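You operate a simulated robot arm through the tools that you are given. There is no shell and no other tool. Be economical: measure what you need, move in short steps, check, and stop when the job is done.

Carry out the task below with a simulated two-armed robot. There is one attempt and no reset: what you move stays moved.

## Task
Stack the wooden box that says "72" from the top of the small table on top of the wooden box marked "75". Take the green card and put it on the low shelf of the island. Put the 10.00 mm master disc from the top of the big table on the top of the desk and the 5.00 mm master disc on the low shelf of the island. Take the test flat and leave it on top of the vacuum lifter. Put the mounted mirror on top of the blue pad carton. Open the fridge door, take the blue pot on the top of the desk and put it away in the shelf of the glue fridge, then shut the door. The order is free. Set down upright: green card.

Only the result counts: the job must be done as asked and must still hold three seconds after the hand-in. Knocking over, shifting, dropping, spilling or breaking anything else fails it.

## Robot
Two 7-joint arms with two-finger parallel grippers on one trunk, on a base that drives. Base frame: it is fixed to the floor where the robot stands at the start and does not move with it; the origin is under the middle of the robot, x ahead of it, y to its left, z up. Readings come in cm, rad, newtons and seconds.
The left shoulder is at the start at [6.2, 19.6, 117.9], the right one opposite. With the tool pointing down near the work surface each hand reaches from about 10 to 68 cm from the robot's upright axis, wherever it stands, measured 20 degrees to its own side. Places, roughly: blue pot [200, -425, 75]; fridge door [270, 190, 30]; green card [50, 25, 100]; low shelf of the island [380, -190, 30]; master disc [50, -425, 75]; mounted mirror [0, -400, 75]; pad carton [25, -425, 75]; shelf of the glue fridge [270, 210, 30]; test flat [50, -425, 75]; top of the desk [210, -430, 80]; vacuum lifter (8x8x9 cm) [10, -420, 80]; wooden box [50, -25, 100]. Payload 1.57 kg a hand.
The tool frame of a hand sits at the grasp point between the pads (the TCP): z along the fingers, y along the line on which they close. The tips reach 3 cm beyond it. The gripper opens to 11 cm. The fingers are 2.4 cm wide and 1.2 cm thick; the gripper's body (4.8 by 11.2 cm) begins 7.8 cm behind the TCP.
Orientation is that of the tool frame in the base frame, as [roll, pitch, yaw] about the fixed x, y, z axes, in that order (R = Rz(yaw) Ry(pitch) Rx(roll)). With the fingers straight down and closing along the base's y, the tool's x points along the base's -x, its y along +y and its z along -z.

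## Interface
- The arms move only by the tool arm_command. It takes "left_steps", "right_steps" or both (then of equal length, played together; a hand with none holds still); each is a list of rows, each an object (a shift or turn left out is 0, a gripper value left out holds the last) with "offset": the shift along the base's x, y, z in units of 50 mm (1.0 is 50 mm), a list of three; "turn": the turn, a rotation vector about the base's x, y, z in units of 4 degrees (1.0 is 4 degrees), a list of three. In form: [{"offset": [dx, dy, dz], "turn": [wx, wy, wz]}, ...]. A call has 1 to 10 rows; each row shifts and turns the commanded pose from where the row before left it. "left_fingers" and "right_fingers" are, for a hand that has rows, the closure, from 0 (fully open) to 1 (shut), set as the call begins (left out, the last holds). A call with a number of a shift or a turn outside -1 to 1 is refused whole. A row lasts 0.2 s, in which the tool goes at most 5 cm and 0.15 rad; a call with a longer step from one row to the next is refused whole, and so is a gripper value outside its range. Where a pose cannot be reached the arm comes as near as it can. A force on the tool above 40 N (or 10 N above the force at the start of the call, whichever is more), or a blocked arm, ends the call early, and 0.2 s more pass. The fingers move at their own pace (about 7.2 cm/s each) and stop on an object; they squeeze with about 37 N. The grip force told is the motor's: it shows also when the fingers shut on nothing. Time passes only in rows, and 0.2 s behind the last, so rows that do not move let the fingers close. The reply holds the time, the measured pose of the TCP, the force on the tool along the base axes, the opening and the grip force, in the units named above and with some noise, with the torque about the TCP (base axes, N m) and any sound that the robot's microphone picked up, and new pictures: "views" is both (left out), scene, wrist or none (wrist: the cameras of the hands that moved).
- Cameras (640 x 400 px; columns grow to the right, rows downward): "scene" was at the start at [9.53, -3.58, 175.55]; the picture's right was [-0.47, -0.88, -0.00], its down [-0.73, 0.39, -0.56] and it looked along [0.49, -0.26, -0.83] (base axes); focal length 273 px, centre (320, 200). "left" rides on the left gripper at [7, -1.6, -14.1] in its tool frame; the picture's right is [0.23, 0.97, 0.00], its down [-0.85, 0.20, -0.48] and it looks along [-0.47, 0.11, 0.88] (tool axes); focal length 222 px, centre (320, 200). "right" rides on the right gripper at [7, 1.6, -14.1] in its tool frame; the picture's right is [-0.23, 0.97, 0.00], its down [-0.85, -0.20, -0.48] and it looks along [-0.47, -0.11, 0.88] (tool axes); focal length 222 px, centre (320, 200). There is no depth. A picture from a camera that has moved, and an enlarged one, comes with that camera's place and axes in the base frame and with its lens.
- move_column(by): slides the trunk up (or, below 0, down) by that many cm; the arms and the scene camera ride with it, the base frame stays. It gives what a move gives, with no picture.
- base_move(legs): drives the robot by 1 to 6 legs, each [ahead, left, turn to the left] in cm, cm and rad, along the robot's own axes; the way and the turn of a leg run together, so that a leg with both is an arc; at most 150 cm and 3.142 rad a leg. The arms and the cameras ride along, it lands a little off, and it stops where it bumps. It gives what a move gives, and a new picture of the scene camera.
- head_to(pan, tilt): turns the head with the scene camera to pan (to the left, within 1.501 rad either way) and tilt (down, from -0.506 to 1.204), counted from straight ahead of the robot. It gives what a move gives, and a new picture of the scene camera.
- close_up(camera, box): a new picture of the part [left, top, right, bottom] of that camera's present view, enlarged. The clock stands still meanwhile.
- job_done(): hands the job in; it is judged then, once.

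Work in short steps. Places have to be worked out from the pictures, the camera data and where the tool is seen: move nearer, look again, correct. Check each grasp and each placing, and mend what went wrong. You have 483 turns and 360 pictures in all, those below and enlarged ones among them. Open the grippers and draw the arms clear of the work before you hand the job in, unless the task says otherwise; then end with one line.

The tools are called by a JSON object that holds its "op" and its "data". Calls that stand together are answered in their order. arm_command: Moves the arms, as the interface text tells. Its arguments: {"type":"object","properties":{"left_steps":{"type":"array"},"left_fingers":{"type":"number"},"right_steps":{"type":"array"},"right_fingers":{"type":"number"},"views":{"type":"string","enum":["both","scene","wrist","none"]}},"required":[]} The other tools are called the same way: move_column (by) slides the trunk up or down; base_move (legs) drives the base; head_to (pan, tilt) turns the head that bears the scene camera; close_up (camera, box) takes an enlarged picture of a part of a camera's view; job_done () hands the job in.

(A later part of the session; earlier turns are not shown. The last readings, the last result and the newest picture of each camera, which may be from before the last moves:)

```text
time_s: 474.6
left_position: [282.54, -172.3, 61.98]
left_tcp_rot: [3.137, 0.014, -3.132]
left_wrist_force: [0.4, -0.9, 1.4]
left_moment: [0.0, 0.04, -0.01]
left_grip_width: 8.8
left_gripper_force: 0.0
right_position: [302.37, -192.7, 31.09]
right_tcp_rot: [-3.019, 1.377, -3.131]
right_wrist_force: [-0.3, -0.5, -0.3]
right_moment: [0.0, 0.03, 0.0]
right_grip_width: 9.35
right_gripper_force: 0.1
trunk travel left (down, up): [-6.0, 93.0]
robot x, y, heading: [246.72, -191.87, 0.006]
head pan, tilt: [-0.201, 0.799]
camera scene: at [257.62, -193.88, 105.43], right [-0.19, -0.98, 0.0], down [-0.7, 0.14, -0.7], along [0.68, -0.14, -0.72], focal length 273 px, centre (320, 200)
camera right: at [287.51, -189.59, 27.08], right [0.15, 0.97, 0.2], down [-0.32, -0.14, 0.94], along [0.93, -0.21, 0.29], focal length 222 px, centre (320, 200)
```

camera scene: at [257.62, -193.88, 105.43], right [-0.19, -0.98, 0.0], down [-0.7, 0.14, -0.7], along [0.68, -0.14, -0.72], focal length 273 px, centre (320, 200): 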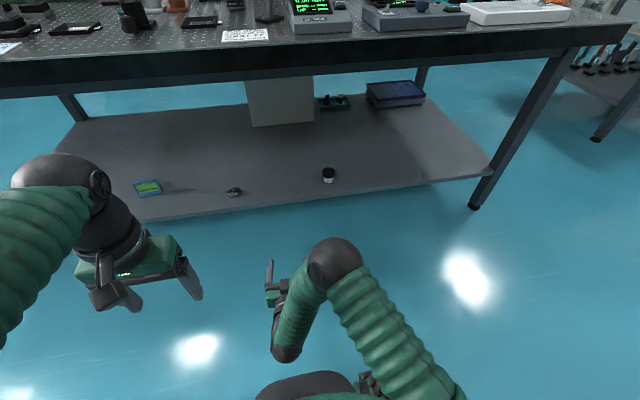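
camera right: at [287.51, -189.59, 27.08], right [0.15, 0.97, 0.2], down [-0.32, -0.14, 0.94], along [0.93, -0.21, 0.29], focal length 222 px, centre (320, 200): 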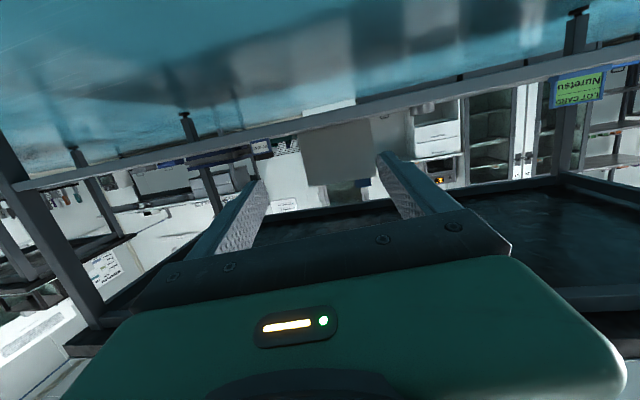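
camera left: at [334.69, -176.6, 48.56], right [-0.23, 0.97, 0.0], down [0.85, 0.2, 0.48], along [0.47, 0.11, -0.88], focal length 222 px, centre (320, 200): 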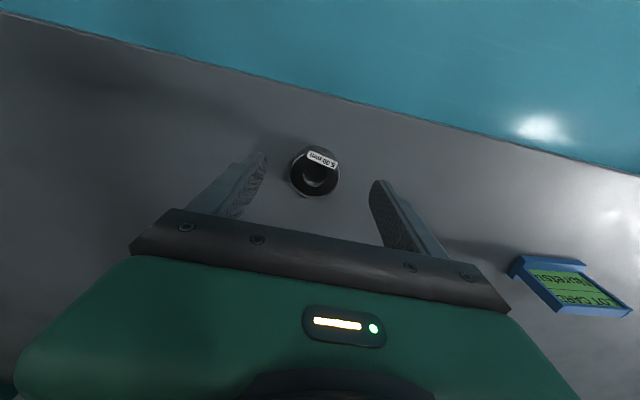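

Straighten the hand (yaw +6.5°, pitch to ~20° below horizontal) and line up in y with the pot.

{"op": "arm_command", "data": {"right_steps": [{"offset": [0, -0.7, 0], "turn": [0.17, 0.75, 0.8]}, {"offset": [0, -0.7, 0], "turn": [0.17, 0.75, 0.8]}, {"offset": [0, -0.8, 0], "turn": [0, 0.75, 0]}, {"offset": [0, -0.8, 0]}, {"offset": [0, -0.8, 0]}, {"offset": [0, -0.6, 0]}, {"offset": [0, 0, 0]}], "views": "none"}}

{"op": "base_move", "data": {"legs": [[21, 0, 0]]}}

{"op": "arm_command", "data": {"right_steps": [{"offset": [0, 0, 0]}], "views": "both"}}

```text
time_s: 476.1
left_position: [282.64, -172.29, 61.96]
left_tcp_rot: [3.138, 0.014, -3.131]
left_wrist_force: [0.2, -0.2, -0.5]
left_moment: [0.02, -0.02, 0.0]
left_grip_width: 8.82
left_gripper_force: 0.1
right_position: [302.45, -214.8, 30.94]
right_tcp_rot: [-3.132, 1.219, -3.125]
right_wrist_force: [0.4, -1.5, -0.1]
right_moment: [0.01, 0.04, 0.0]
right_grip_width: 9.32
right_gripper_force: 0.1
trunk travel left (down, up): [-6.0, 93.0]
robot x, y, heading: [246.61, -192.79, 0.011]
head pan, tilt: [-0.201, 0.799]
```

```text
time_s: 477.8
left_position: [303.77, -171.94, 62.05]
left_tcp_rot: [3.137, 0.015, -3.126]
left_wrist_force: [-0.1, 0.1, 0.3]
left_moment: [0.0, 0.0, 0.0]
left_grip_width: 8.83
left_gripper_force: 0.0
right_position: [323.98, -214.26, 30.89]
right_tcp_rot: [-3.129, 1.221, -3.121]
right_wrist_force: [-0.1, 0.4, -0.8]
right_moment: [-0.03, 0.0, 0.01]
right_grip_width: 9.37
right_gripper_force: 0.0
trunk travel left (down, up): [-6.0, 93.0]
robot x, y, heading: [267.78, -192.47, 0.011]
head pan, tilt: [-0.201, 0.799]
camera scene: at [279.04, -193.73, 105.43], right [-0.19, -0.98, 0.0], down [-0.71, 0.14, -0.7], along [0.68, -0.13, -0.72], focal length 273 px, centre (320, 200)
```

scene: 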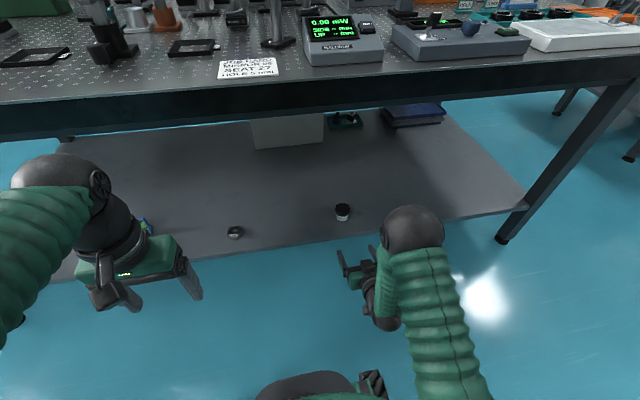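

```text
time_s: 478.2
left_position: [303.8, -171.96, 62.07]
left_tcp_rot: [3.138, 0.016, -3.126]
left_wrist_force: [-0.3, -0.2, 0.5]
left_moment: [-0.01, -0.02, 0.02]
left_grip_width: 8.8
left_gripper_force: 0.0
right_position: [323.96, -214.26, 31.05]
right_tcp_rot: [-3.129, 1.222, -3.121]
right_wrist_force: [-0.2, -0.1, -0.1]
right_moment: [0.0, -0.05, -0.02]
right_grip_width: 9.31
right_gripper_force: 0.1
trunk travel left (down, up): [-6.0, 93.0]
robot x, y, heading: [267.72, -192.41, 0.009]
head pan, tilt: [-0.201, 0.799]
camera scene: at [279.03, -193.73, 105.43], right [-0.19, -0.98, 0.0], down [-0.71, 0.14, -0.7], along [0.68, -0.13, -0.72], focal length 273 px, centre (320, 200)
camera right: at [308.38, -212.78, 29.42], right [0.07, 0.98, 0.21], down [-0.15, -0.2, 0.97], along [0.99, -0.1, 0.14], focal length 222 px, centre (320, 200)
```

scene: 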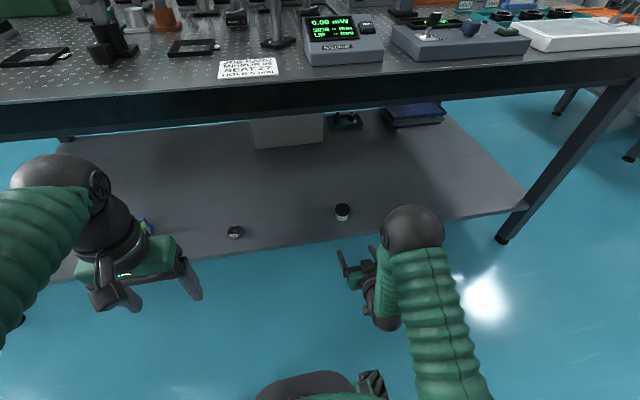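
right: 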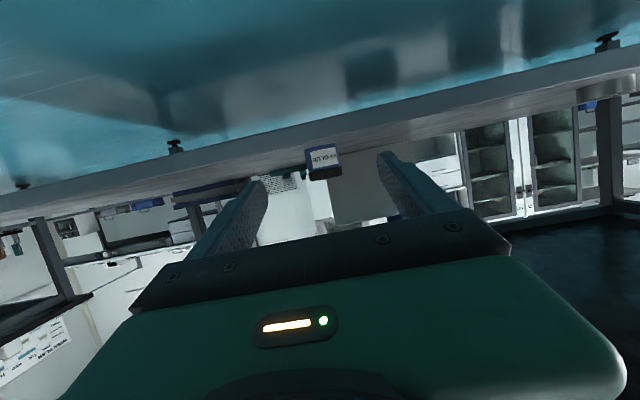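

Pot is centred at y≈-214.5, z 25.7–31.5. Lower to z≈29 and advance.

{"op": "arm_command", "data": {"right_steps": [{"offset": [0.5, -0.04, -0.2]}, {"offset": [0.6, 0, -0.2]}, {"offset": [0.6, 0, 0]}, {"offset": [0.6, 0, 0]}, {"offset": [0, 0, 0]}], "views": "wrist"}}

```text
time_s: 479.4
left_position: [303.87, -171.99, 61.93]
left_tcp_rot: [3.135, 0.015, -3.127]
left_wrist_force: [0.2, 0.0, -0.4]
left_moment: [0.03, -0.01, 0.04]
left_grip_width: 8.79
left_gripper_force: 0.1
right_position: [335.81, -214.52, 28.91]
right_tcp_rot: [-3.127, 1.22, -3.122]
right_wrist_force: [-0.7, 0.1, 0.4]
right_moment: [-0.01, 0.02, 0.04]
right_grip_width: 9.31
right_gripper_force: 0.0
trunk travel left (down, up): [-6.0, 93.0]
robot x, y, heading: [267.92, -192.13, 0.005]
head pan, tilt: [-0.201, 0.799]
camera right: at [320.22, -212.9, 27.41], right [0.07, 0.98, 0.21], down [-0.15, -0.2, 0.97], along [0.99, -0.1, 0.14], focal length 222 px, centre (320, 200)
```

right: 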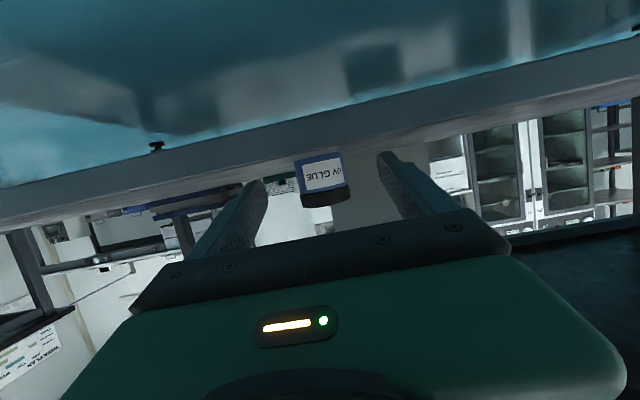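

"UV GLUE" in a blue pot. Advance 7 cm and close.

{"op": "arm_command", "data": {"right_steps": [{"offset": [0.5, 0, 0]}, {"offset": [0.5, 0, 0]}, {"offset": [0.44, 0, 0]}, {"offset": [0, 0, 0]}], "views": "wrist"}}

```text
time_s: 480.4
left_position: [303.89, -172.07, 62.13]
left_tcp_rot: [3.137, 0.017, -3.127]
left_wrist_force: [0.0, 0.1, -1.4]
left_moment: [0.02, 0.0, 0.0]
left_grip_width: 8.8
left_gripper_force: 0.1
right_position: [343.12, -214.51, 28.99]
right_tcp_rot: [-3.128, 1.22, -3.121]
right_wrist_force: [0.2, 0.1, 0.0]
right_moment: [-0.02, 0.0, -0.02]
right_grip_width: 9.37
right_gripper_force: 0.0
trunk travel left (down, up): [-6.0, 93.0]
robot x, y, heading: [267.94, -191.95, 0.014]
head pan, tilt: [-0.201, 0.799]
camera right: at [327.43, -212.97, 27.39], right [0.07, 0.98, 0.21], down [-0.15, -0.2, 0.97], along [0.99, -0.1, 0.14], focal length 222 px, centre (320, 200)
```

right: 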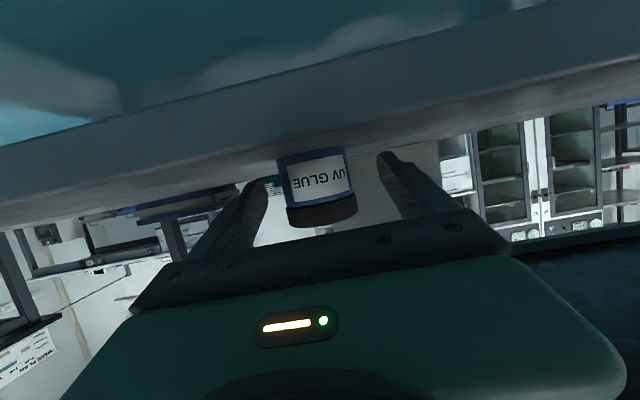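

{"op": "arm_command", "data": {"right_steps": [{"offset": [0.22, 0, 0]}, {"offset": [0, 0, 0]}], "views": "none"}}

{"op": "arm_command", "data": {"right_steps": [{"offset": [0, 0, 0]}, {"offset": [0, 0, 0]}, {"offset": [0, 0, 0]}, {"offset": [0, 0, 0]}], "right_fingers": 1, "views": "wrist"}}

```text
time_s: 481.0
left_position: [303.79, -171.99, 62.01]
left_tcp_rot: [3.136, 0.015, -3.124]
left_wrist_force: [0.1, 0.1, 0.0]
left_moment: [0.0, 0.0, 0.02]
left_grip_width: 8.77
left_gripper_force: 0.0
right_position: [344.06, -214.41, 28.85]
right_tcp_rot: [-3.129, 1.22, -3.121]
right_wrist_force: [-0.4, -0.6, -0.3]
right_moment: [0.03, 0.0, 0.0]
right_grip_width: 9.35
right_gripper_force: 0.1
trunk travel left (down, up): [-6.0, 93.0]
robot x, y, heading: [268.0, -191.96, 0.007]
head pan, tilt: [-0.201, 0.799]
```

```text
time_s: 482.0
left_position: [303.84, -172.16, 62.17]
left_tcp_rot: [3.138, 0.016, -3.126]
left_wrist_force: [1.2, 0.1, 0.4]
left_moment: [0.01, 0.0, 0.02]
left_grip_width: 8.79
left_gripper_force: 0.1
right_position: [344.02, -214.39, 28.88]
right_tcp_rot: [-3.128, 1.222, -3.123]
right_wrist_force: [0.0, 0.0, -0.4]
right_moment: [0.05, -0.02, 0.0]
right_grip_width: 5.21
right_gripper_force: 36.5
trunk travel left (down, up): [-6.0, 93.0]
robot x, y, heading: [267.88, -192.28, 0.004]
head pan, tilt: [-0.201, 0.799]
camera right: at [328.34, -212.95, 27.38], right [0.07, 0.98, 0.21], down [-0.15, -0.2, 0.97], along [0.99, -0.1, 0.14], focal length 222 px, centre (320, 200)
```

right: 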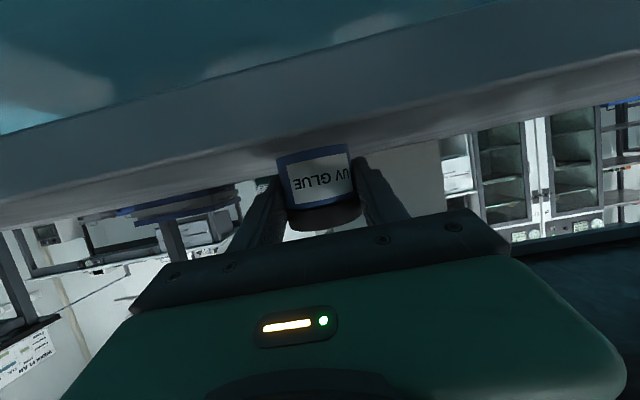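

Gripped. Lift, withdraw, and back off.

{"op": "arm_command", "data": {"right_steps": [{"offset": [0, 0, 0.4]}, {"offset": [0, 0, 0.6]}, {"offset": [-0.5, 0, 0.2]}, {"offset": [-0.8, 0, 0]}, {"offset": [-0.8, 0, 0]}, {"offset": [-0.8, 0, 0]}, {"offset": [-0.6, 0, 0]}, {"offset": [0, 0, 0]}], "views": "both"}}

{"op": "base_move", "data": {"legs": [[-22, 0, 0]]}}

{"op": "move_column", "data": {"by": 38}}

```text
time_s: 483.8
left_position: [303.92, -171.94, 62.08]
left_tcp_rot: [3.137, 0.013, -3.127]
left_wrist_force: [1.0, -0.9, 0.2]
left_moment: [0.04, 0.02, 0.03]
left_grip_width: 8.81
left_gripper_force: 0.1
right_position: [326.42, -214.12, 34.72]
right_tcp_rot: [-3.127, 1.222, -3.121]
right_wrist_force: [-0.3, -0.4, -0.3]
right_moment: [-0.04, 0.01, 0.0]
right_grip_width: 5.21
right_gripper_force: 37.2
trunk travel left (down, up): [-6.0, 93.0]
robot x, y, heading: [268.14, -192.11, 0.013]
head pan, tilt: [-0.201, 0.799]
camera scene: at [279.04, -193.74, 105.43], right [-0.19, -0.98, 0.0], down [-0.71, 0.14, -0.7], along [0.68, -0.13, -0.72], focal length 273 px, centre (320, 200)
camera right: at [310.74, -212.68, 33.2], right [0.07, 0.98, 0.21], down [-0.15, -0.2, 0.97], along [0.99, -0.1, 0.14], focal length 222 px, centre (320, 200)
```

scene: 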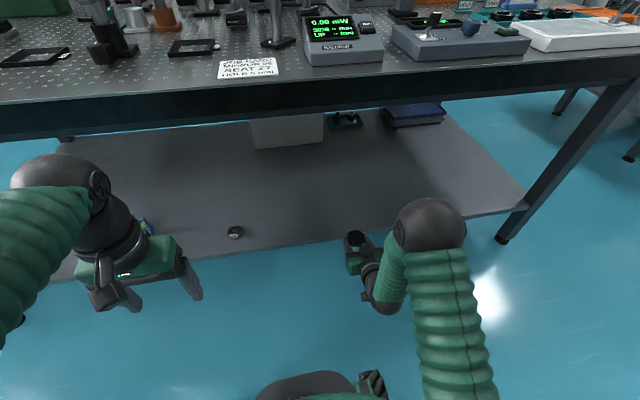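
right: 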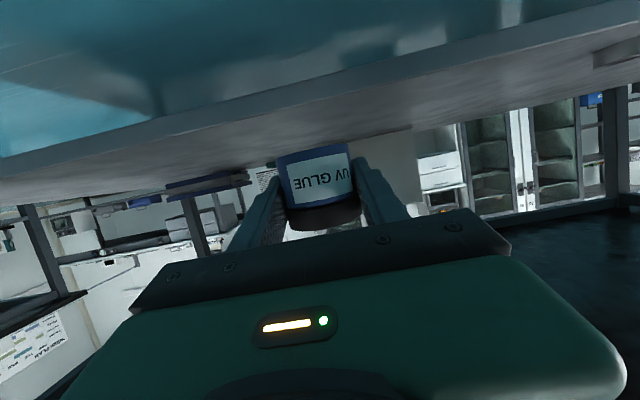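

```text
time_s: 485.5
left_position: [281.37, -172.24, 62.18]
left_tcp_rot: [3.137, 0.016, -3.127]
left_wrist_force: [-0.1, 0.0, -0.3]
left_moment: [-0.03, 0.0, 0.01]
left_grip_width: 8.8
left_gripper_force: 0.0
right_position: [303.95, -214.39, 34.77]
right_tcp_rot: [-3.126, 1.22, -3.12]
right_wrist_force: [-0.4, 0.4, -1.0]
right_moment: [0.0, 0.0, 0.01]
right_grip_width: 5.21
right_gripper_force: 37.0
trunk travel left (down, up): [-6.0, 93.0]
robot x, y, heading: [245.61, -192.51, 0.013]
head pan, tilt: [-0.201, 0.799]
camera scene: at [256.52, -193.99, 105.43], right [-0.19, -0.98, 0.0], down [-0.71, 0.14, -0.7], along [0.68, -0.13, -0.72], focal length 273 px, centre (320, 200)
```

scene: 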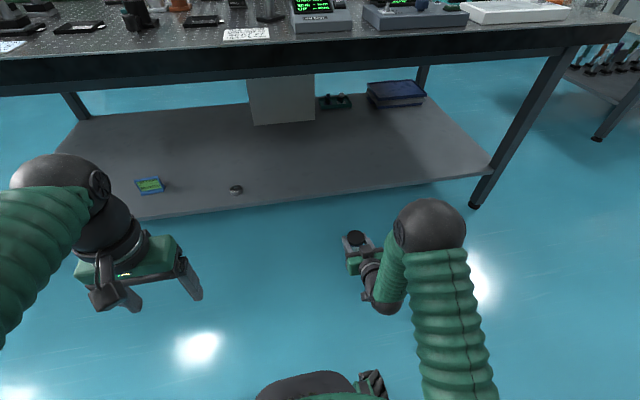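

```text
time_s: 489.2
left_position: [281.39, -172.28, 100.1]
left_tcp_rot: [3.136, 0.015, -3.125]
left_wrist_force: [0.0, 0.2, 0.3]
left_moment: [0.0, -0.03, 0.0]
left_grip_width: 8.79
left_gripper_force: 0.1
right_position: [303.98, -214.39, 72.73]
right_tcp_rot: [-3.128, 1.221, -3.121]
right_wrist_force: [0.1, -0.8, -0.8]
right_moment: [0.01, -0.01, 0.01]
right_grip_width: 5.18
right_gripper_force: 37.5
trunk travel left (down, up): [-44.0, 55.0]
robot x, y, heading: [245.41, -192.06, 0.016]
head pan, tilt: [-0.201, 0.799]
```

Card and disc are fine on the shelf. Drive to the fridge with the pot.

{"op": "base_move", "data": {"legs": [[0, 145, -0.012], [0, 52, 0], [0, 0, 1.568], [72, 0, 0], [0, -20, 0]]}}

{"op": "head_to", "data": {"pan": 0.0, "tilt": 0.85}}

```text
time_s: 507.6
left_position: [234.07, 110.76, 99.93]
left_tcp_rot: [-3.141, 0.014, -1.516]
left_wrist_force: [-1.5, -1.0, 0.2]
left_moment: [-0.01, -0.01, 0.0]
left_grip_width: 8.81
left_gripper_force: 0.1
right_position: [275.4, 135.09, 73.01]
right_tcp_rot: [-3.111, 1.221, -1.49]
right_wrist_force: [-0.5, 0.7, -0.8]
right_moment: [0.01, -0.05, 0.0]
right_grip_width: 5.16
right_gripper_force: 37.2
trunk travel left (down, up): [-44.0, 55.0]
robot x, y, heading: [256.49, 75.92, 1.621]
head pan, tilt: [-0.201, 0.799]
camera scene: at [256.39, 86.88, 143.44], right [0.99, -0.15, 0.01], down [-0.1, -0.71, -0.7], along [0.11, 0.69, -0.72], focal length 273 px, centre (320, 200)
```

scene: 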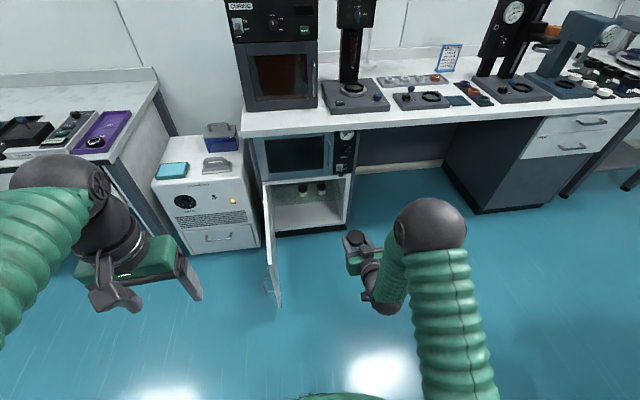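

```text
time_s: 508.3
left_position: [234.46, 110.73, 100.13]
left_tcp_rot: [3.141, 0.015, -1.515]
left_wrist_force: [0.2, -0.3, 0.2]
left_moment: [0.01, -0.02, -0.01]
left_grip_width: 8.81
left_gripper_force: 0.0
right_position: [275.51, 135.0, 72.82]
right_tcp_rot: [-3.123, 1.221, -1.505]
right_wrist_force: [1.2, -0.8, -0.3]
right_moment: [0.0, 0.02, -0.01]
right_grip_width: 5.21
right_gripper_force: 36.8
trunk travel left (down, up): [-44.0, 55.0]
robot x, y, heading: [255.77, 75.95, 1.619]
head pan, tilt: [0.0, 0.85]
camera scene: at [255.33, 86.74, 143.03], right [1.0, 0.05, 0.0], down [0.04, -0.75, -0.66], along [-0.03, 0.66, -0.75], focal length 273 px, centre (320, 200)
```

scene: 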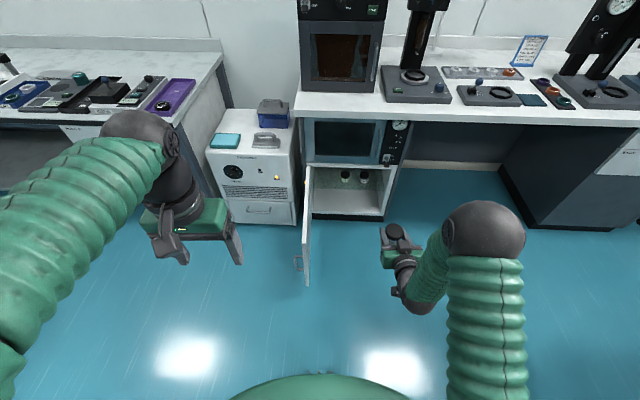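

Correct heading, shift right, advance, then lower the trunk.

{"op": "base_move", "data": {"legs": [[0, -11, -0.049], [25, 0, 0]]}}

{"op": "move_column", "data": {"by": -36}}

{"op": "head_to", "data": {"pan": 0.0, "tilt": 0.75}}

```text
time_s: 510.9
left_position: [246.63, 136.5, 99.93]
left_tcp_rot: [3.14, 0.016, -1.566]
left_wrist_force: [0.2, -0.3, -1.2]
left_moment: [-0.02, 0.01, 0.0]
left_grip_width: 8.84
left_gripper_force: 0.0
right_position: [289.03, 158.72, 72.83]
right_tcp_rot: [-3.116, 1.223, -1.545]
right_wrist_force: [-0.1, 0.1, -0.8]
right_moment: [-0.02, -0.02, -0.03]
right_grip_width: 5.21
right_gripper_force: 37.0
trunk travel left (down, up): [-44.0, 55.0]
robot x, y, heading: [266.96, 100.27, 1.576]
head pan, tilt: [0.0, 0.85]
camera scene: at [266.28, 111.47, 143.02], right [1.0, 0.0, 0.0], down [0.0, -0.75, -0.66], along [0.0, 0.66, -0.75], focal length 273 px, centre (320, 200)
```

scene: 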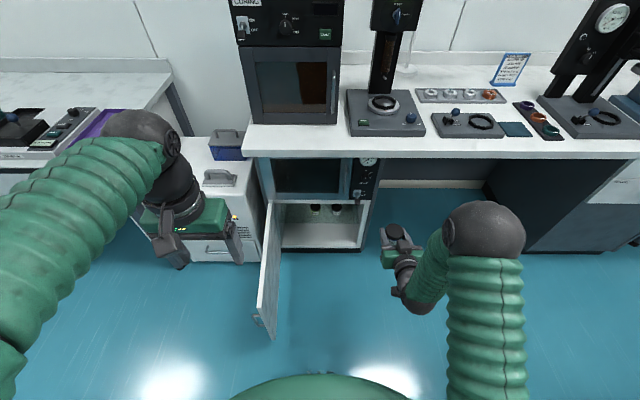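

```text
time_s: 514.4
left_position: [247.1, 136.24, 64.24]
left_tcp_rot: [3.137, 0.018, -1.563]
left_wrist_force: [0.5, 0.7, -1.0]
left_moment: [-0.01, -0.03, 0.0]
left_grip_width: 8.79
left_gripper_force: 0.0
right_position: [289.48, 158.5, 37.06]
right_tcp_rot: [-3.131, 1.223, -1.56]
right_wrist_force: [-0.5, 0.2, -0.6]
right_moment: [-0.01, 0.02, -0.01]
right_grip_width: 5.19
right_gripper_force: 37.4
trunk travel left (down, up): [-8.0, 91.0]
robot x, y, heading: [266.84, 100.23, 1.57]
head pan, tilt: [0.0, 0.85]
```

```text
time_s: 515.1
left_position: [247.02, 136.38, 64.02]
left_tcp_rot: [3.136, 0.016, -1.563]
left_wrist_force: [0.1, 0.4, 0.2]
left_moment: [0.0, -0.01, 0.01]
left_grip_width: 8.79
left_gripper_force: 0.1
right_position: [289.43, 158.44, 37.06]
right_tcp_rot: [-3.129, 1.224, -1.56]
right_wrist_force: [0.0, -0.6, -0.5]
right_moment: [0.0, 0.01, 0.0]
right_grip_width: 5.18
right_gripper_force: 37.2
trunk travel left (down, up): [-8.0, 91.0]
robot x, y, heading: [266.89, 100.5, 1.573]
head pan, tilt: [0.0, 0.75]
camera scene: at [266.96, 111.81, 107.82], right [1.0, 0.0, 0.0], down [0.0, -0.68, -0.73], along [0.0, 0.73, -0.68], focal length 273 px, centre (320, 200)
```

scene: 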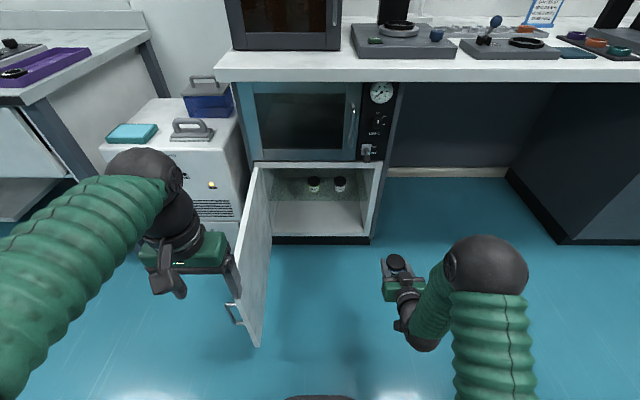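

{"op": "close_up", "data": {"camera": "scene", "box": [245, 150, 395, 250]}}

```text
4.00 times, centred on (320, 200) of scene
camera zoom: at [266.96, 111.81, 107.82], right [1.0, 0.0, 0.0], down [0.0, -0.68, -0.73], along [0.0, 0.73, -0.68], focal length 1093 px, centre (320, 200)
```

zoom: 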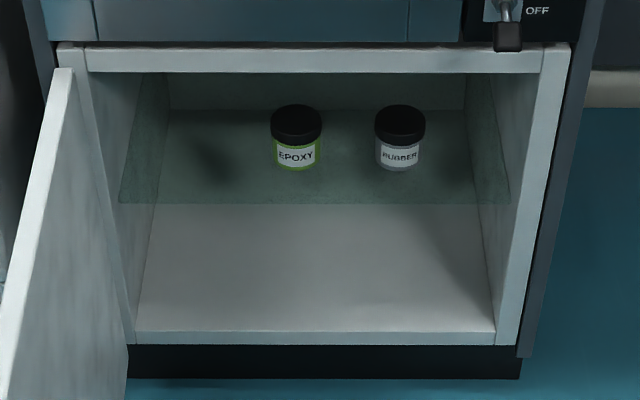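

Shelf: x 246–287, y 195.6–211.7, z≈29.3; ceiling ≈50. Target pot centre ≈[254,202]. Yaw the hand left 20° and shift it left, then drive forward.

{"op": "arm_command", "data": {"right_steps": [{"offset": [-0.7, 0, 0], "turn": [0, 0, 1]}, {"offset": [-0.7, 0, 0], "turn": [0, 0, 1]}, {"offset": [-0.7, 0, 0], "turn": [0, 0, 1]}, {"offset": [-0.7, 0, 0], "turn": [0, 0, 1]}, {"offset": [-0.7, 0, 0], "turn": [0, 0, 1]}, {"offset": [-0.7, 0, 0]}, {"offset": [0, 0, 0]}], "views": "scene"}}

```text
time_s: 516.7
left_position: [247.24, 136.15, 64.04]
left_tcp_rot: [3.139, 0.018, -1.563]
left_wrist_force: [0.3, 0.3, -0.4]
left_moment: [0.03, -0.01, 0.0]
left_grip_width: 8.82
left_gripper_force: 0.0
right_position: [268.22, 158.41, 36.85]
right_tcp_rot: [-3.129, 1.222, -1.211]
right_wrist_force: [-0.2, 0.4, -1.0]
right_moment: [-0.02, 0.0, 0.02]
right_grip_width: 5.2
right_gripper_force: 36.6
trunk travel left (down, up): [-8.0, 91.0]
robot x, y, heading: [266.58, 100.28, 1.57]
head pan, tilt: [0.0, 0.75]
camera scene: at [266.91, 111.81, 107.83], right [1.0, 0.0, 0.0], down [0.0, -0.68, -0.73], along [0.0, 0.73, -0.68], focal length 273 px, centre (320, 200)
```

scene: 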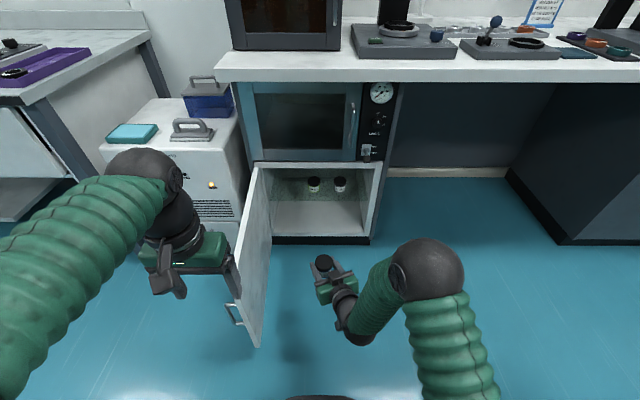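

{"op": "base_move", "data": {"legs": [[24, 0, 0]]}}

{"op": "arm_command", "data": {"right_steps": [{"offset": [-0.4, 0.2, 0]}, {"offset": [-0.4, 0.3, 0]}, {"offset": [-0.4, 0.4, 0]}, {"offset": [0, 0, 0]}], "views": "both"}}

```text
time_s: 518.4
left_position: [248.96, 160.76, 64.37]
left_tcp_rot: [3.12, 0.015, -1.574]
left_wrist_force: [1.7, 0.0, -0.3]
left_moment: [-0.01, 0.14, 0.0]
left_grip_width: 8.8
left_gripper_force: 0.1
right_position: [269.78, 182.66, 36.59]
right_tcp_rot: [3.105, 1.227, -1.266]
right_wrist_force: [1.5, -0.1, -1.3]
right_moment: [0.02, 0.02, 0.15]
right_grip_width: 5.17
right_gripper_force: 36.9
trunk travel left (down, up): [-8.0, 91.0]
robot x, y, heading: [267.51, 124.24, 1.567]
head pan, tilt: [0.0, 0.75]
camera scene: at [268.94, 136.18, 107.8], right [1.0, -0.01, -0.02], down [-0.02, -0.68, -0.73], along [-0.01, 0.73, -0.68], focal length 273 px, centre (320, 200)
```

scene: 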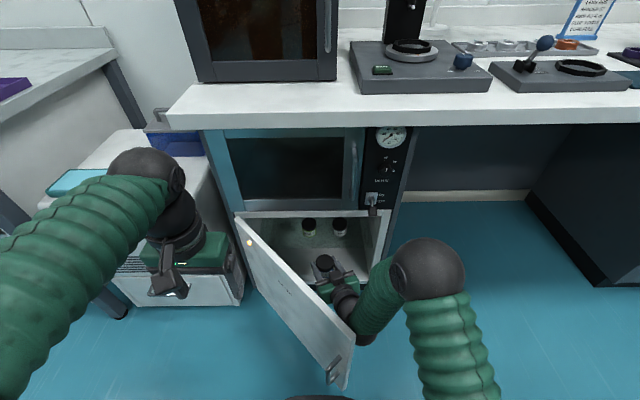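

```text
time_s: 519.4
left_position: [247.91, 160.63, 64.23]
left_tcp_rot: [3.136, 0.017, -1.574]
left_wrist_force: [-0.1, 0.2, -0.7]
left_moment: [-0.01, -0.01, 0.01]
left_grip_width: 8.8
left_gripper_force: 0.0
right_position: [263.48, 187.11, 36.86]
right_tcp_rot: [-3.131, 1.222, -1.221]
right_wrist_force: [-0.2, 0.6, -0.8]
right_moment: [0.01, 0.01, 0.0]
right_grip_width: 5.18
right_gripper_force: 37.2
trunk travel left (down, up): [-8.0, 91.0]
robot x, y, heading: [267.43, 125.08, 1.566]
head pan, tilt: [0.0, 0.75]
camera scene: at [267.13, 136.11, 107.82], right [1.0, -0.01, 0.0], down [0.0, -0.68, -0.73], along [0.0, 0.73, -0.68], focal length 273 px, centre (320, 200)
camera right: at [267.13, 171.8, 35.29], right [-0.94, -0.25, 0.21], down [0.24, -0.08, 0.97], along [-0.23, 0.96, 0.14], focal length 222 px, centre (320, 200)
```

scene: 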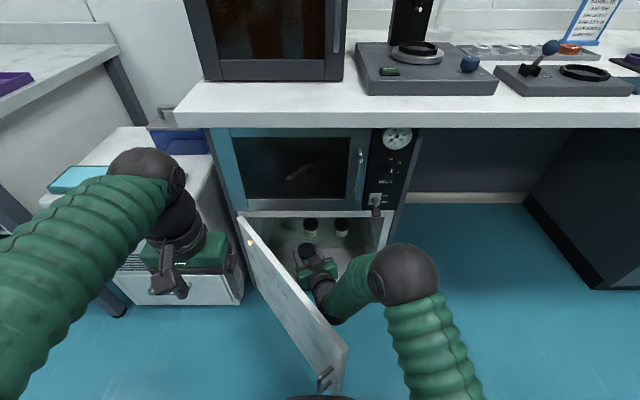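
right: 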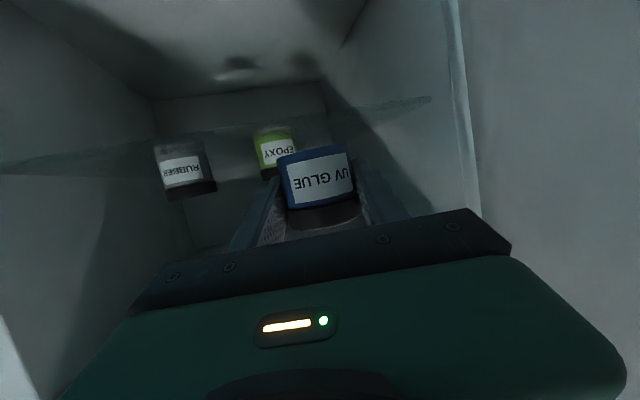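

The base nudged the door partly closed (its edge now ≈[272,156]). Back the base off a bit; the arm inside will hold/push the door open.

{"op": "base_move", "data": {"legs": [[-14, 0, 0]]}}

```text
time_s: 520.8
left_position: [247.8, 146.13, 64.25]
left_tcp_rot: [3.134, 0.02, -1.57]
left_wrist_force: [-0.1, 0.1, 0.5]
left_moment: [-0.01, -0.03, 0.02]
left_grip_width: 8.81
left_gripper_force: 0.2
right_position: [263.36, 172.79, 36.79]
right_tcp_rot: [-3.133, 1.224, -1.22]
right_wrist_force: [0.0, -0.1, -0.7]
right_moment: [0.01, -0.02, -0.02]
right_grip_width: 5.19
right_gripper_force: 37.4
trunk travel left (down, up): [-8.0, 91.0]
robot x, y, heading: [267.21, 110.1, 1.565]
head pan, tilt: [0.0, 0.75]
camera scene: at [267.18, 121.75, 107.83], right [1.0, 0.0, 0.0], down [0.0, -0.68, -0.73], along [0.0, 0.73, -0.68], focal length 273 px, centre (320, 200)
```

scene: 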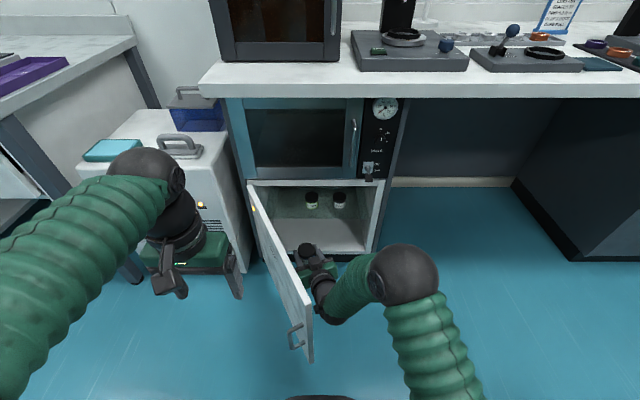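

Door opens with the hand. Push it further left with the back of the hand.

{"op": "arm_command", "data": {"right_steps": [{"offset": [-0.5, -0.2, 0]}, {"offset": [-0.5, -0.2, 0]}, {"offset": [-0.5, -0.1, 0]}, {"offset": [-0.5, 0, 0]}, {"offset": [-0.5, 0, 0]}, {"offset": [-0.4, 0, 0]}, {"offset": [0, 0, 0]}], "views": "scene"}}

```text
time_s: 522.6
left_position: [247.86, 146.21, 64.24]
left_tcp_rot: [3.135, 0.02, -1.573]
left_wrist_force: [0.9, 0.1, 0.7]
left_moment: [-0.02, 0.0, 0.0]
left_grip_width: 8.82
left_gripper_force: 0.1
right_position: [252.84, 173.46, 37.75]
right_tcp_rot: [3.123, 1.239, -1.329]
right_wrist_force: [0.8, -0.4, -0.7]
right_moment: [-0.01, 0.02, 0.01]
right_grip_width: 5.19
right_gripper_force: 36.8
trunk travel left (down, up): [-8.0, 91.0]
robot x, y, heading: [267.13, 110.71, 1.566]
head pan, tilt: [0.0, 0.75]
stopped in row 7 (right hand): the arm was blocked; the commanded pose is now the measured one
camera scene: at [267.14, 121.79, 107.71], right [1.0, 0.0, 0.0], down [0.0, -0.68, -0.73], along [0.0, 0.73, -0.68], focal length 273 px, centre (320, 200)
```

scene: 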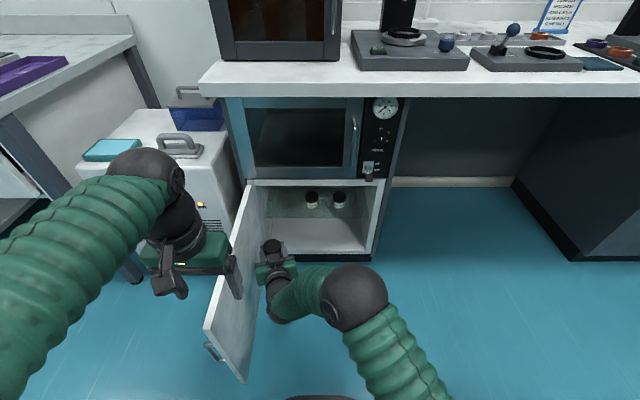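

Door now ~110°. Ease off the door, then drive forward with the base a bit to the right.

{"op": "arm_command", "data": {"right_steps": [{"offset": [0.4, 0, 0]}, {"offset": [0.3, 0, 0], "turn": [0, 0, 0.6]}, {"offset": [0, 0, 0]}], "views": "none"}}

{"op": "base_move", "data": {"legs": [[8, -3, 0]]}}

```text
time_s: 523.4
left_position: [247.94, 146.15, 64.31]
left_tcp_rot: [3.136, 0.023, -1.572]
left_wrist_force: [-0.8, 0.1, -0.1]
left_moment: [0.0, 0.03, 0.01]
left_grip_width: 8.8
left_gripper_force: 0.1
right_position: [255.85, 173.04, 37.48]
right_tcp_rot: [3.138, 1.235, -1.26]
right_wrist_force: [0.5, 0.9, -0.9]
right_moment: [0.0, 0.0, -0.02]
right_grip_width: 5.19
right_gripper_force: 37.1
trunk travel left (down, up): [-8.0, 91.0]
robot x, y, heading: [267.39, 110.23, 1.565]
head pan, tilt: [0.0, 0.75]
```

```text
time_s: 524.5
left_position: [250.83, 154.14, 64.24]
left_tcp_rot: [3.134, 0.019, -1.572]
left_wrist_force: [0.0, 0.6, 0.1]
left_moment: [0.0, 0.0, -0.01]
left_grip_width: 8.79
left_gripper_force: 0.1
right_position: [258.71, 181.05, 37.59]
right_tcp_rot: [3.136, 1.235, -1.263]
right_wrist_force: [0.1, 1.5, -0.7]
right_moment: [0.01, 0.02, 0.01]
right_grip_width: 5.17
right_gripper_force: 36.9
trunk travel left (down, up): [-8.0, 91.0]
robot x, y, heading: [270.37, 118.35, 1.565]
head pan, tilt: [0.0, 0.75]
camera scene: at [270.1, 129.79, 107.82], right [1.0, 0.0, 0.0], down [0.0, -0.68, -0.73], along [0.0, 0.73, -0.68], focal length 273 px, centre (320, 200)
```

scene: 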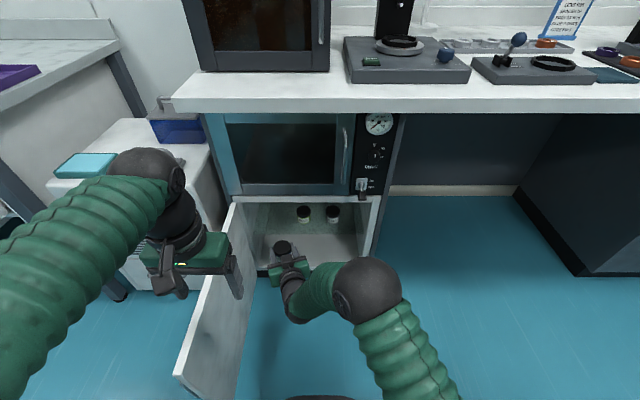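

{"op": "base_move", "data": {"legs": [[8, 0, 0]]}}

{"op": "arm_command", "data": {"right_steps": [{"offset": [-0.2, 0.3, 0]}, {"offset": [-0.2, 0.4, 0]}, {"offset": [0, 0, 0]}], "views": "wrist"}}

```text
time_s: 525.5
left_position: [250.88, 161.89, 64.28]
left_tcp_rot: [3.134, 0.023, -1.573]
left_wrist_force: [0.7, 0.5, 0.2]
left_moment: [0.01, 0.02, 0.0]
left_grip_width: 8.8
left_gripper_force: 0.1
right_position: [258.79, 189.04, 37.55]
right_tcp_rot: [3.136, 1.235, -1.264]
right_wrist_force: [-0.5, -0.4, -0.7]
right_moment: [0.02, 0.01, 0.0]
right_grip_width: 5.19
right_gripper_force: 36.9
trunk travel left (down, up): [-8.0, 91.0]
robot x, y, heading: [269.94, 126.17, 1.565]
head pan, tilt: [0.0, 0.75]
camera scene: at [270.14, 137.65, 107.82], right [1.0, 0.0, 0.0], down [0.0, -0.68, -0.73], along [0.0, 0.73, -0.68], focal length 273 px, centre (320, 200)
```

scene: 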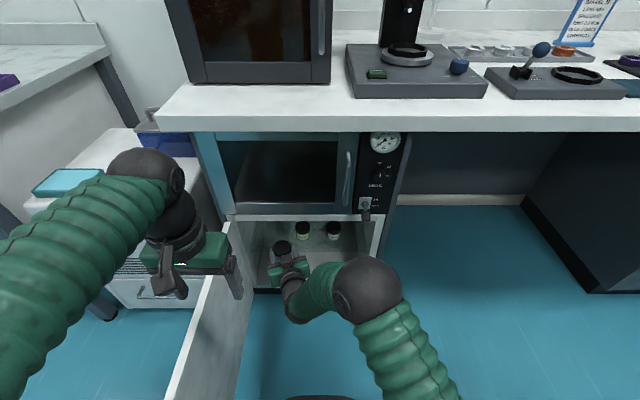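

```text
time_s: 526.3
left_position: [250.85, 161.97, 64.35]
left_tcp_rot: [3.134, 0.02, -1.572]
left_wrist_force: [0.4, -0.6, -0.4]
left_moment: [0.02, 0.0, -0.01]
left_grip_width: 8.81
left_gripper_force: 0.1
right_position: [256.81, 192.53, 37.68]
right_tcp_rot: [3.135, 1.235, -1.263]
right_wrist_force: [-0.5, 0.0, -0.2]
right_moment: [0.0, -0.03, 0.02]
right_grip_width: 5.2
right_gripper_force: 37.1
trunk travel left (down, up): [-8.0, 91.0]
robot x, y, heading: [270.38, 125.98, 1.571]
head pan, tilt: [0.0, 0.75]
camera right: at [260.13, 177.16, 35.87], right [-0.95, -0.23, 0.22], down [0.24, -0.1, 0.96], along [-0.2, 0.97, 0.15], focal length 222 px, centre (320, 200)
```

right: 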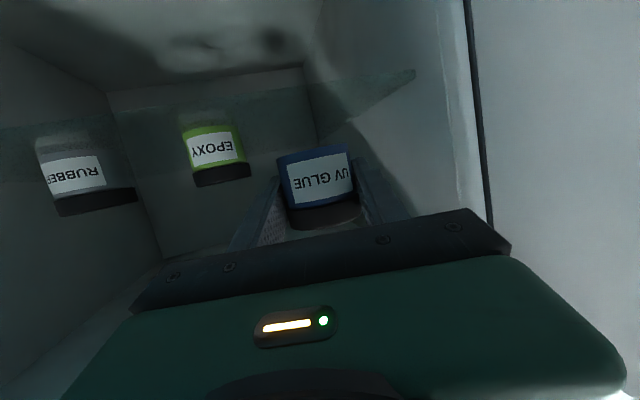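

Clear path. Advance to ≈[253,202].

{"op": "arm_command", "data": {"right_steps": [{"offset": [-0.2, 0.5, 0]}, {"offset": [-0.2, 0.5, 0]}, {"offset": [-0.2, 0.5, 0]}, {"offset": [-0.16, 0.4, 0]}, {"offset": [0, 0, 0]}], "views": "both"}}

```text
time_s: 527.5
left_position: [250.84, 161.84, 64.46]
left_tcp_rot: [3.135, 0.021, -1.571]
left_wrist_force: [-0.3, 0.2, 0.4]
left_moment: [-0.04, -0.01, 0.01]
left_grip_width: 8.8
left_gripper_force: 0.1
right_position: [254.26, 203.05, 38.91]
right_tcp_rot: [3.127, 1.25, -1.293]
right_wrist_force: [0.6, 0.8, -0.2]
right_moment: [0.02, 0.01, 0.0]
right_grip_width: 5.19
right_gripper_force: 37.1
trunk travel left (down, up): [-8.0, 91.0]
robot x, y, heading: [269.77, 125.9, 1.563]
head pan, tilt: [0.0, 0.75]
camera scene: at [270.14, 137.65, 108.0], right [1.0, 0.0, 0.0], down [0.0, -0.68, -0.73], along [0.0, 0.73, -0.68], focal length 273 px, centre (320, 200)
camera right: at [257.23, 187.53, 36.93], right [-0.95, -0.21, 0.22], down [0.25, -0.12, 0.96], along [-0.18, 0.97, 0.17], focal length 222 px, centre (320, 200)
```

scene: 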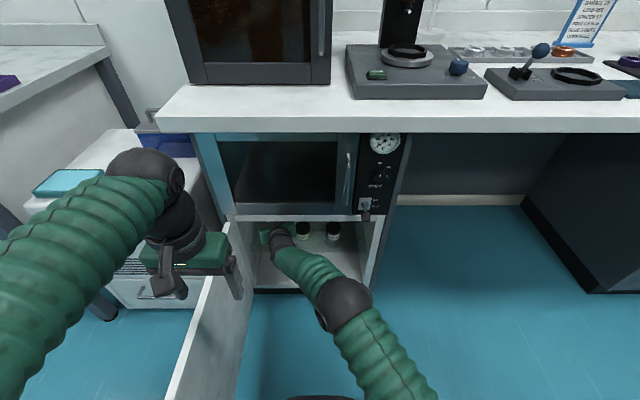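
right: 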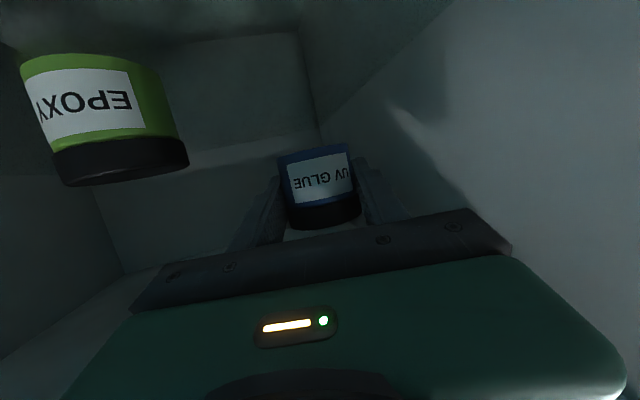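

At the spot. The pose is ~1 cm off the command (light contact or arm limit), so lower in small steps and watch.

{"op": "arm_command", "data": {"right_steps": [{"offset": [0, 0, -0.2]}, {"offset": [0, 0, -0.2]}, {"offset": [0, 0, 0]}], "views": "both"}}

```text
time_s: 528.3
left_position: [250.8, 162.0, 64.59]
left_tcp_rot: [3.135, 0.021, -1.572]
left_wrist_force: [0.6, 0.2, -0.3]
left_moment: [-0.02, -0.04, 0.0]
left_grip_width: 8.8
left_gripper_force: 0.1
right_position: [254.37, 203.12, 37.02]
right_tcp_rot: [3.124, 1.252, -1.298]
right_wrist_force: [-0.6, 0.5, -1.0]
right_moment: [0.02, 0.03, 0.02]
right_grip_width: 5.17
right_gripper_force: 37.0
trunk travel left (down, up): [-8.0, 91.0]
robot x, y, heading: [270.46, 125.96, 1.568]
head pan, tilt: [0.0, 0.75]
camera scene: at [270.14, 137.65, 108.01], right [1.0, 0.0, 0.0], down [0.0, -0.68, -0.73], along [0.0, 0.73, -0.68], focal length 273 px, centre (320, 200)
camera right: at [257.37, 187.74, 34.99], right [-0.95, -0.21, 0.22], down [0.25, -0.12, 0.96], along [-0.17, 0.97, 0.17], focal length 222 px, centre (320, 200)
```

scene: 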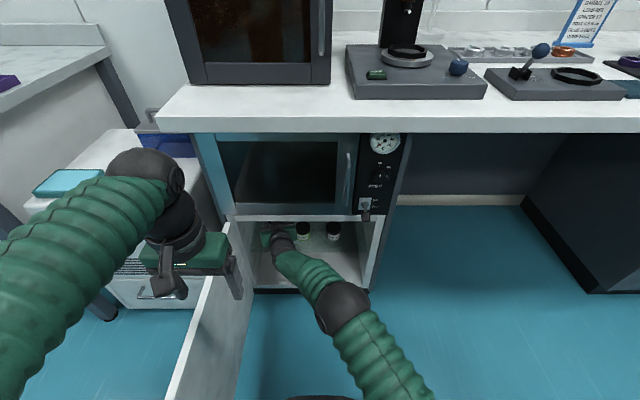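
right: 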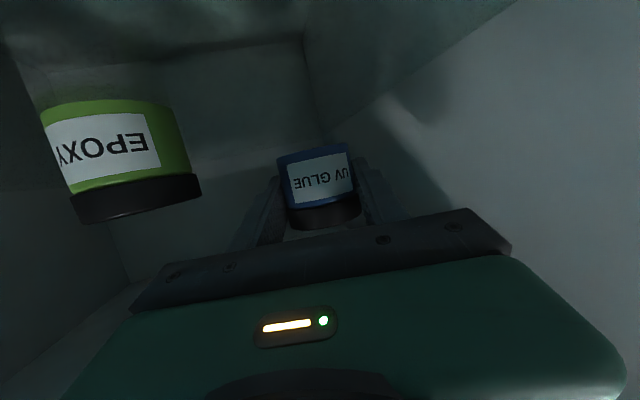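

{"op": "arm_command", "data": {"right_steps": [{"offset": [0, 0, -0.2]}, {"offset": [0, 0, -0.2]}, {"offset": [0, 0, -0.1]}, {"offset": [0, 0, 0]}], "views": "none"}}

```text
time_s: 529.5
left_position: [250.88, 161.83, 64.36]
left_tcp_rot: [3.135, 0.024, -1.572]
left_wrist_force: [0.1, 0.3, -0.3]
left_moment: [0.01, 0.01, 0.01]
left_grip_width: 8.78
left_gripper_force: 0.1
right_position: [255.65, 203.95, 34.69]
right_tcp_rot: [3.122, 1.259, -1.318]
right_wrist_force: [-0.8, -0.4, -1.2]
right_moment: [-0.01, -0.01, 0.04]
right_grip_width: 5.22
right_gripper_force: 37.5
trunk travel left (down, up): [-8.0, 91.0]
robot x, y, heading: [270.67, 126.24, 1.568]
head pan, tilt: [0.0, 0.75]
stopped in row 4 (right hand): the arm was blocked; the commanded pose is now the measured one
```

The arm is near a limit; use the trunk for the last bit: lower 1 cm.

{"op": "move_column", "data": {"by": -1.0}}

{"op": "arm_command", "data": {"right_steps": [{"offset": [0, 0, 0]}], "views": "wrist"}}

```text
time_s: 530.1
left_position: [250.94, 161.93, 63.33]
left_tcp_rot: [3.135, 0.024, -1.573]
left_wrist_force: [-0.2, 0.5, 0.8]
left_moment: [0.02, 0.01, 0.0]
left_grip_width: 8.78
left_gripper_force: 0.1
right_position: [255.7, 203.82, 33.61]
right_tcp_rot: [3.122, 1.258, -1.317]
right_wrist_force: [0.2, 0.5, -0.5]
right_moment: [-0.01, 0.02, 0.02]
right_grip_width: 5.17
right_gripper_force: 37.3
trunk travel left (down, up): [-7.0, 92.0]
robot x, y, heading: [270.24, 125.91, 1.564]
head pan, tilt: [0.0, 0.75]
```

```text
time_s: 530.5
left_position: [250.92, 161.84, 63.35]
left_tcp_rot: [3.135, 0.023, -1.574]
left_wrist_force: [-0.4, -0.5, -0.1]
left_moment: [0.02, -0.02, -0.03]
left_grip_width: 8.81
left_gripper_force: 0.1
right_position: [255.75, 203.75, 33.35]
right_tcp_rot: [3.128, 1.253, -1.315]
right_wrist_force: [0.3, 0.4, -1.0]
right_moment: [-0.05, -0.03, 0.0]
right_grip_width: 5.19
right_gripper_force: 37.6
trunk travel left (down, up): [-7.0, 92.0]
robot x, y, heading: [270.2, 126.17, 1.564]
head pan, tilt: [0.0, 0.75]
camera right: at [258.34, 188.2, 31.34], right [-0.96, -0.19, 0.22], down [0.25, -0.13, 0.96], along [-0.16, 0.97, 0.17], focal length 222 px, centre (320, 200)
```

right: 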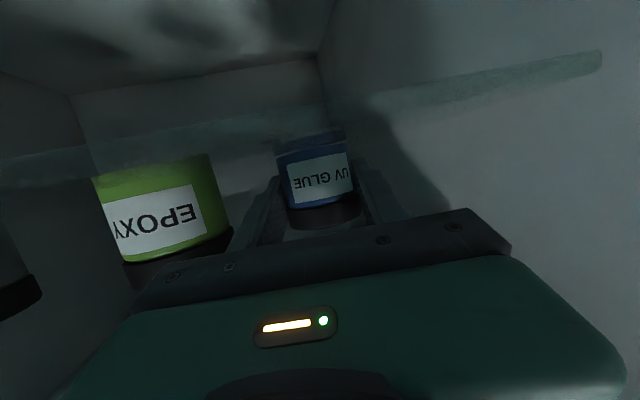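

Pot base is just above the glass. Lower 0.4 cm more and check force.

{"op": "move_column", "data": {"by": -0.4}}

{"op": "close_up", "data": {"camera": "right", "box": [60, 60, 440, 280]}}

```text
time_s: 531.0
left_position: [250.83, 161.83, 63.02]
left_tcp_rot: [3.136, 0.021, -1.573]
left_wrist_force: [-0.2, 0.0, -0.2]
left_moment: [-0.02, 0.03, 0.01]
left_grip_width: 8.79
left_gripper_force: 0.1
right_position: [255.64, 203.82, 33.27]
right_tcp_rot: [3.123, 1.257, -1.319]
right_wrist_force: [-0.1, -0.3, 0.0]
right_moment: [0.01, 0.0, 0.01]
right_grip_width: 5.18
right_gripper_force: 36.6
trunk travel left (down, up): [-6.6, 92.4]
robot x, y, heading: [270.06, 126.51, 1.566]
head pan, tilt: [0.0, 0.75]
```

```text
1.68 times, centred on (250, 170) of right
camera zoom: at [258.3, 188.29, 31.31], right [-0.96, -0.19, 0.22], down [0.25, -0.13, 0.96], along [-0.16, 0.97, 0.17], focal length 374 px, centre (438, 250)
```

zoom: 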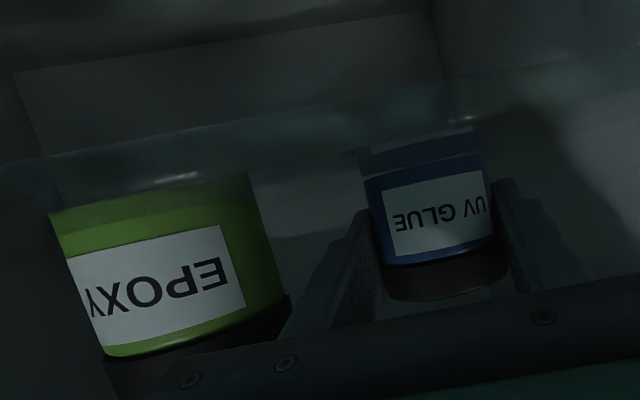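

{"op": "move_column", "data": {"by": -0.6}}

{"op": "close_up", "data": {"camera": "right", "box": [60, 60, 440, 280]}}

```text
time_s: 531.6
left_position: [250.9, 161.84, 62.54]
left_tcp_rot: [3.135, 0.024, -1.574]
left_wrist_force: [-0.6, -0.3, 1.1]
left_moment: [-0.01, -0.01, 0.0]
left_grip_width: 8.78
left_gripper_force: 0.0
right_position: [255.59, 203.96, 33.27]
right_tcp_rot: [3.123, 1.266, -1.319]
right_wrist_force: [2.5, 1.9, 11.6]
right_moment: [-0.19, -0.17, 0.05]
right_grip_width: 5.19
right_gripper_force: 37.2
trunk travel left (down, up): [-6.0, 93.0]
robot x, y, heading: [270.16, 126.19, 1.565]
head pan, tilt: [0.0, 0.75]
```

```text
1.68 times, centred on (250, 170) of right
camera zoom: at [258.31, 188.44, 31.09], right [-0.96, -0.19, 0.22], down [0.25, -0.14, 0.96], along [-0.15, 0.97, 0.18], focal length 374 px, centre (438, 250)
```

zoom: 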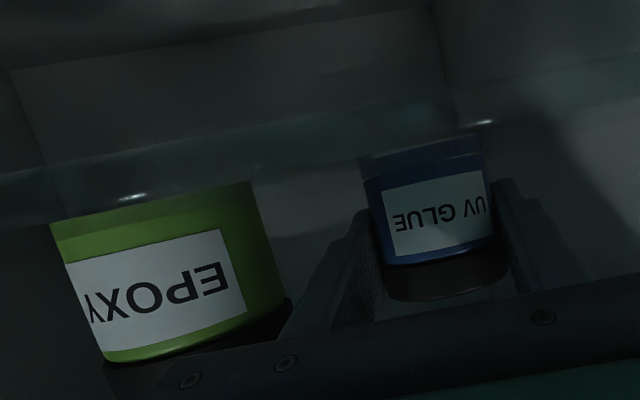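

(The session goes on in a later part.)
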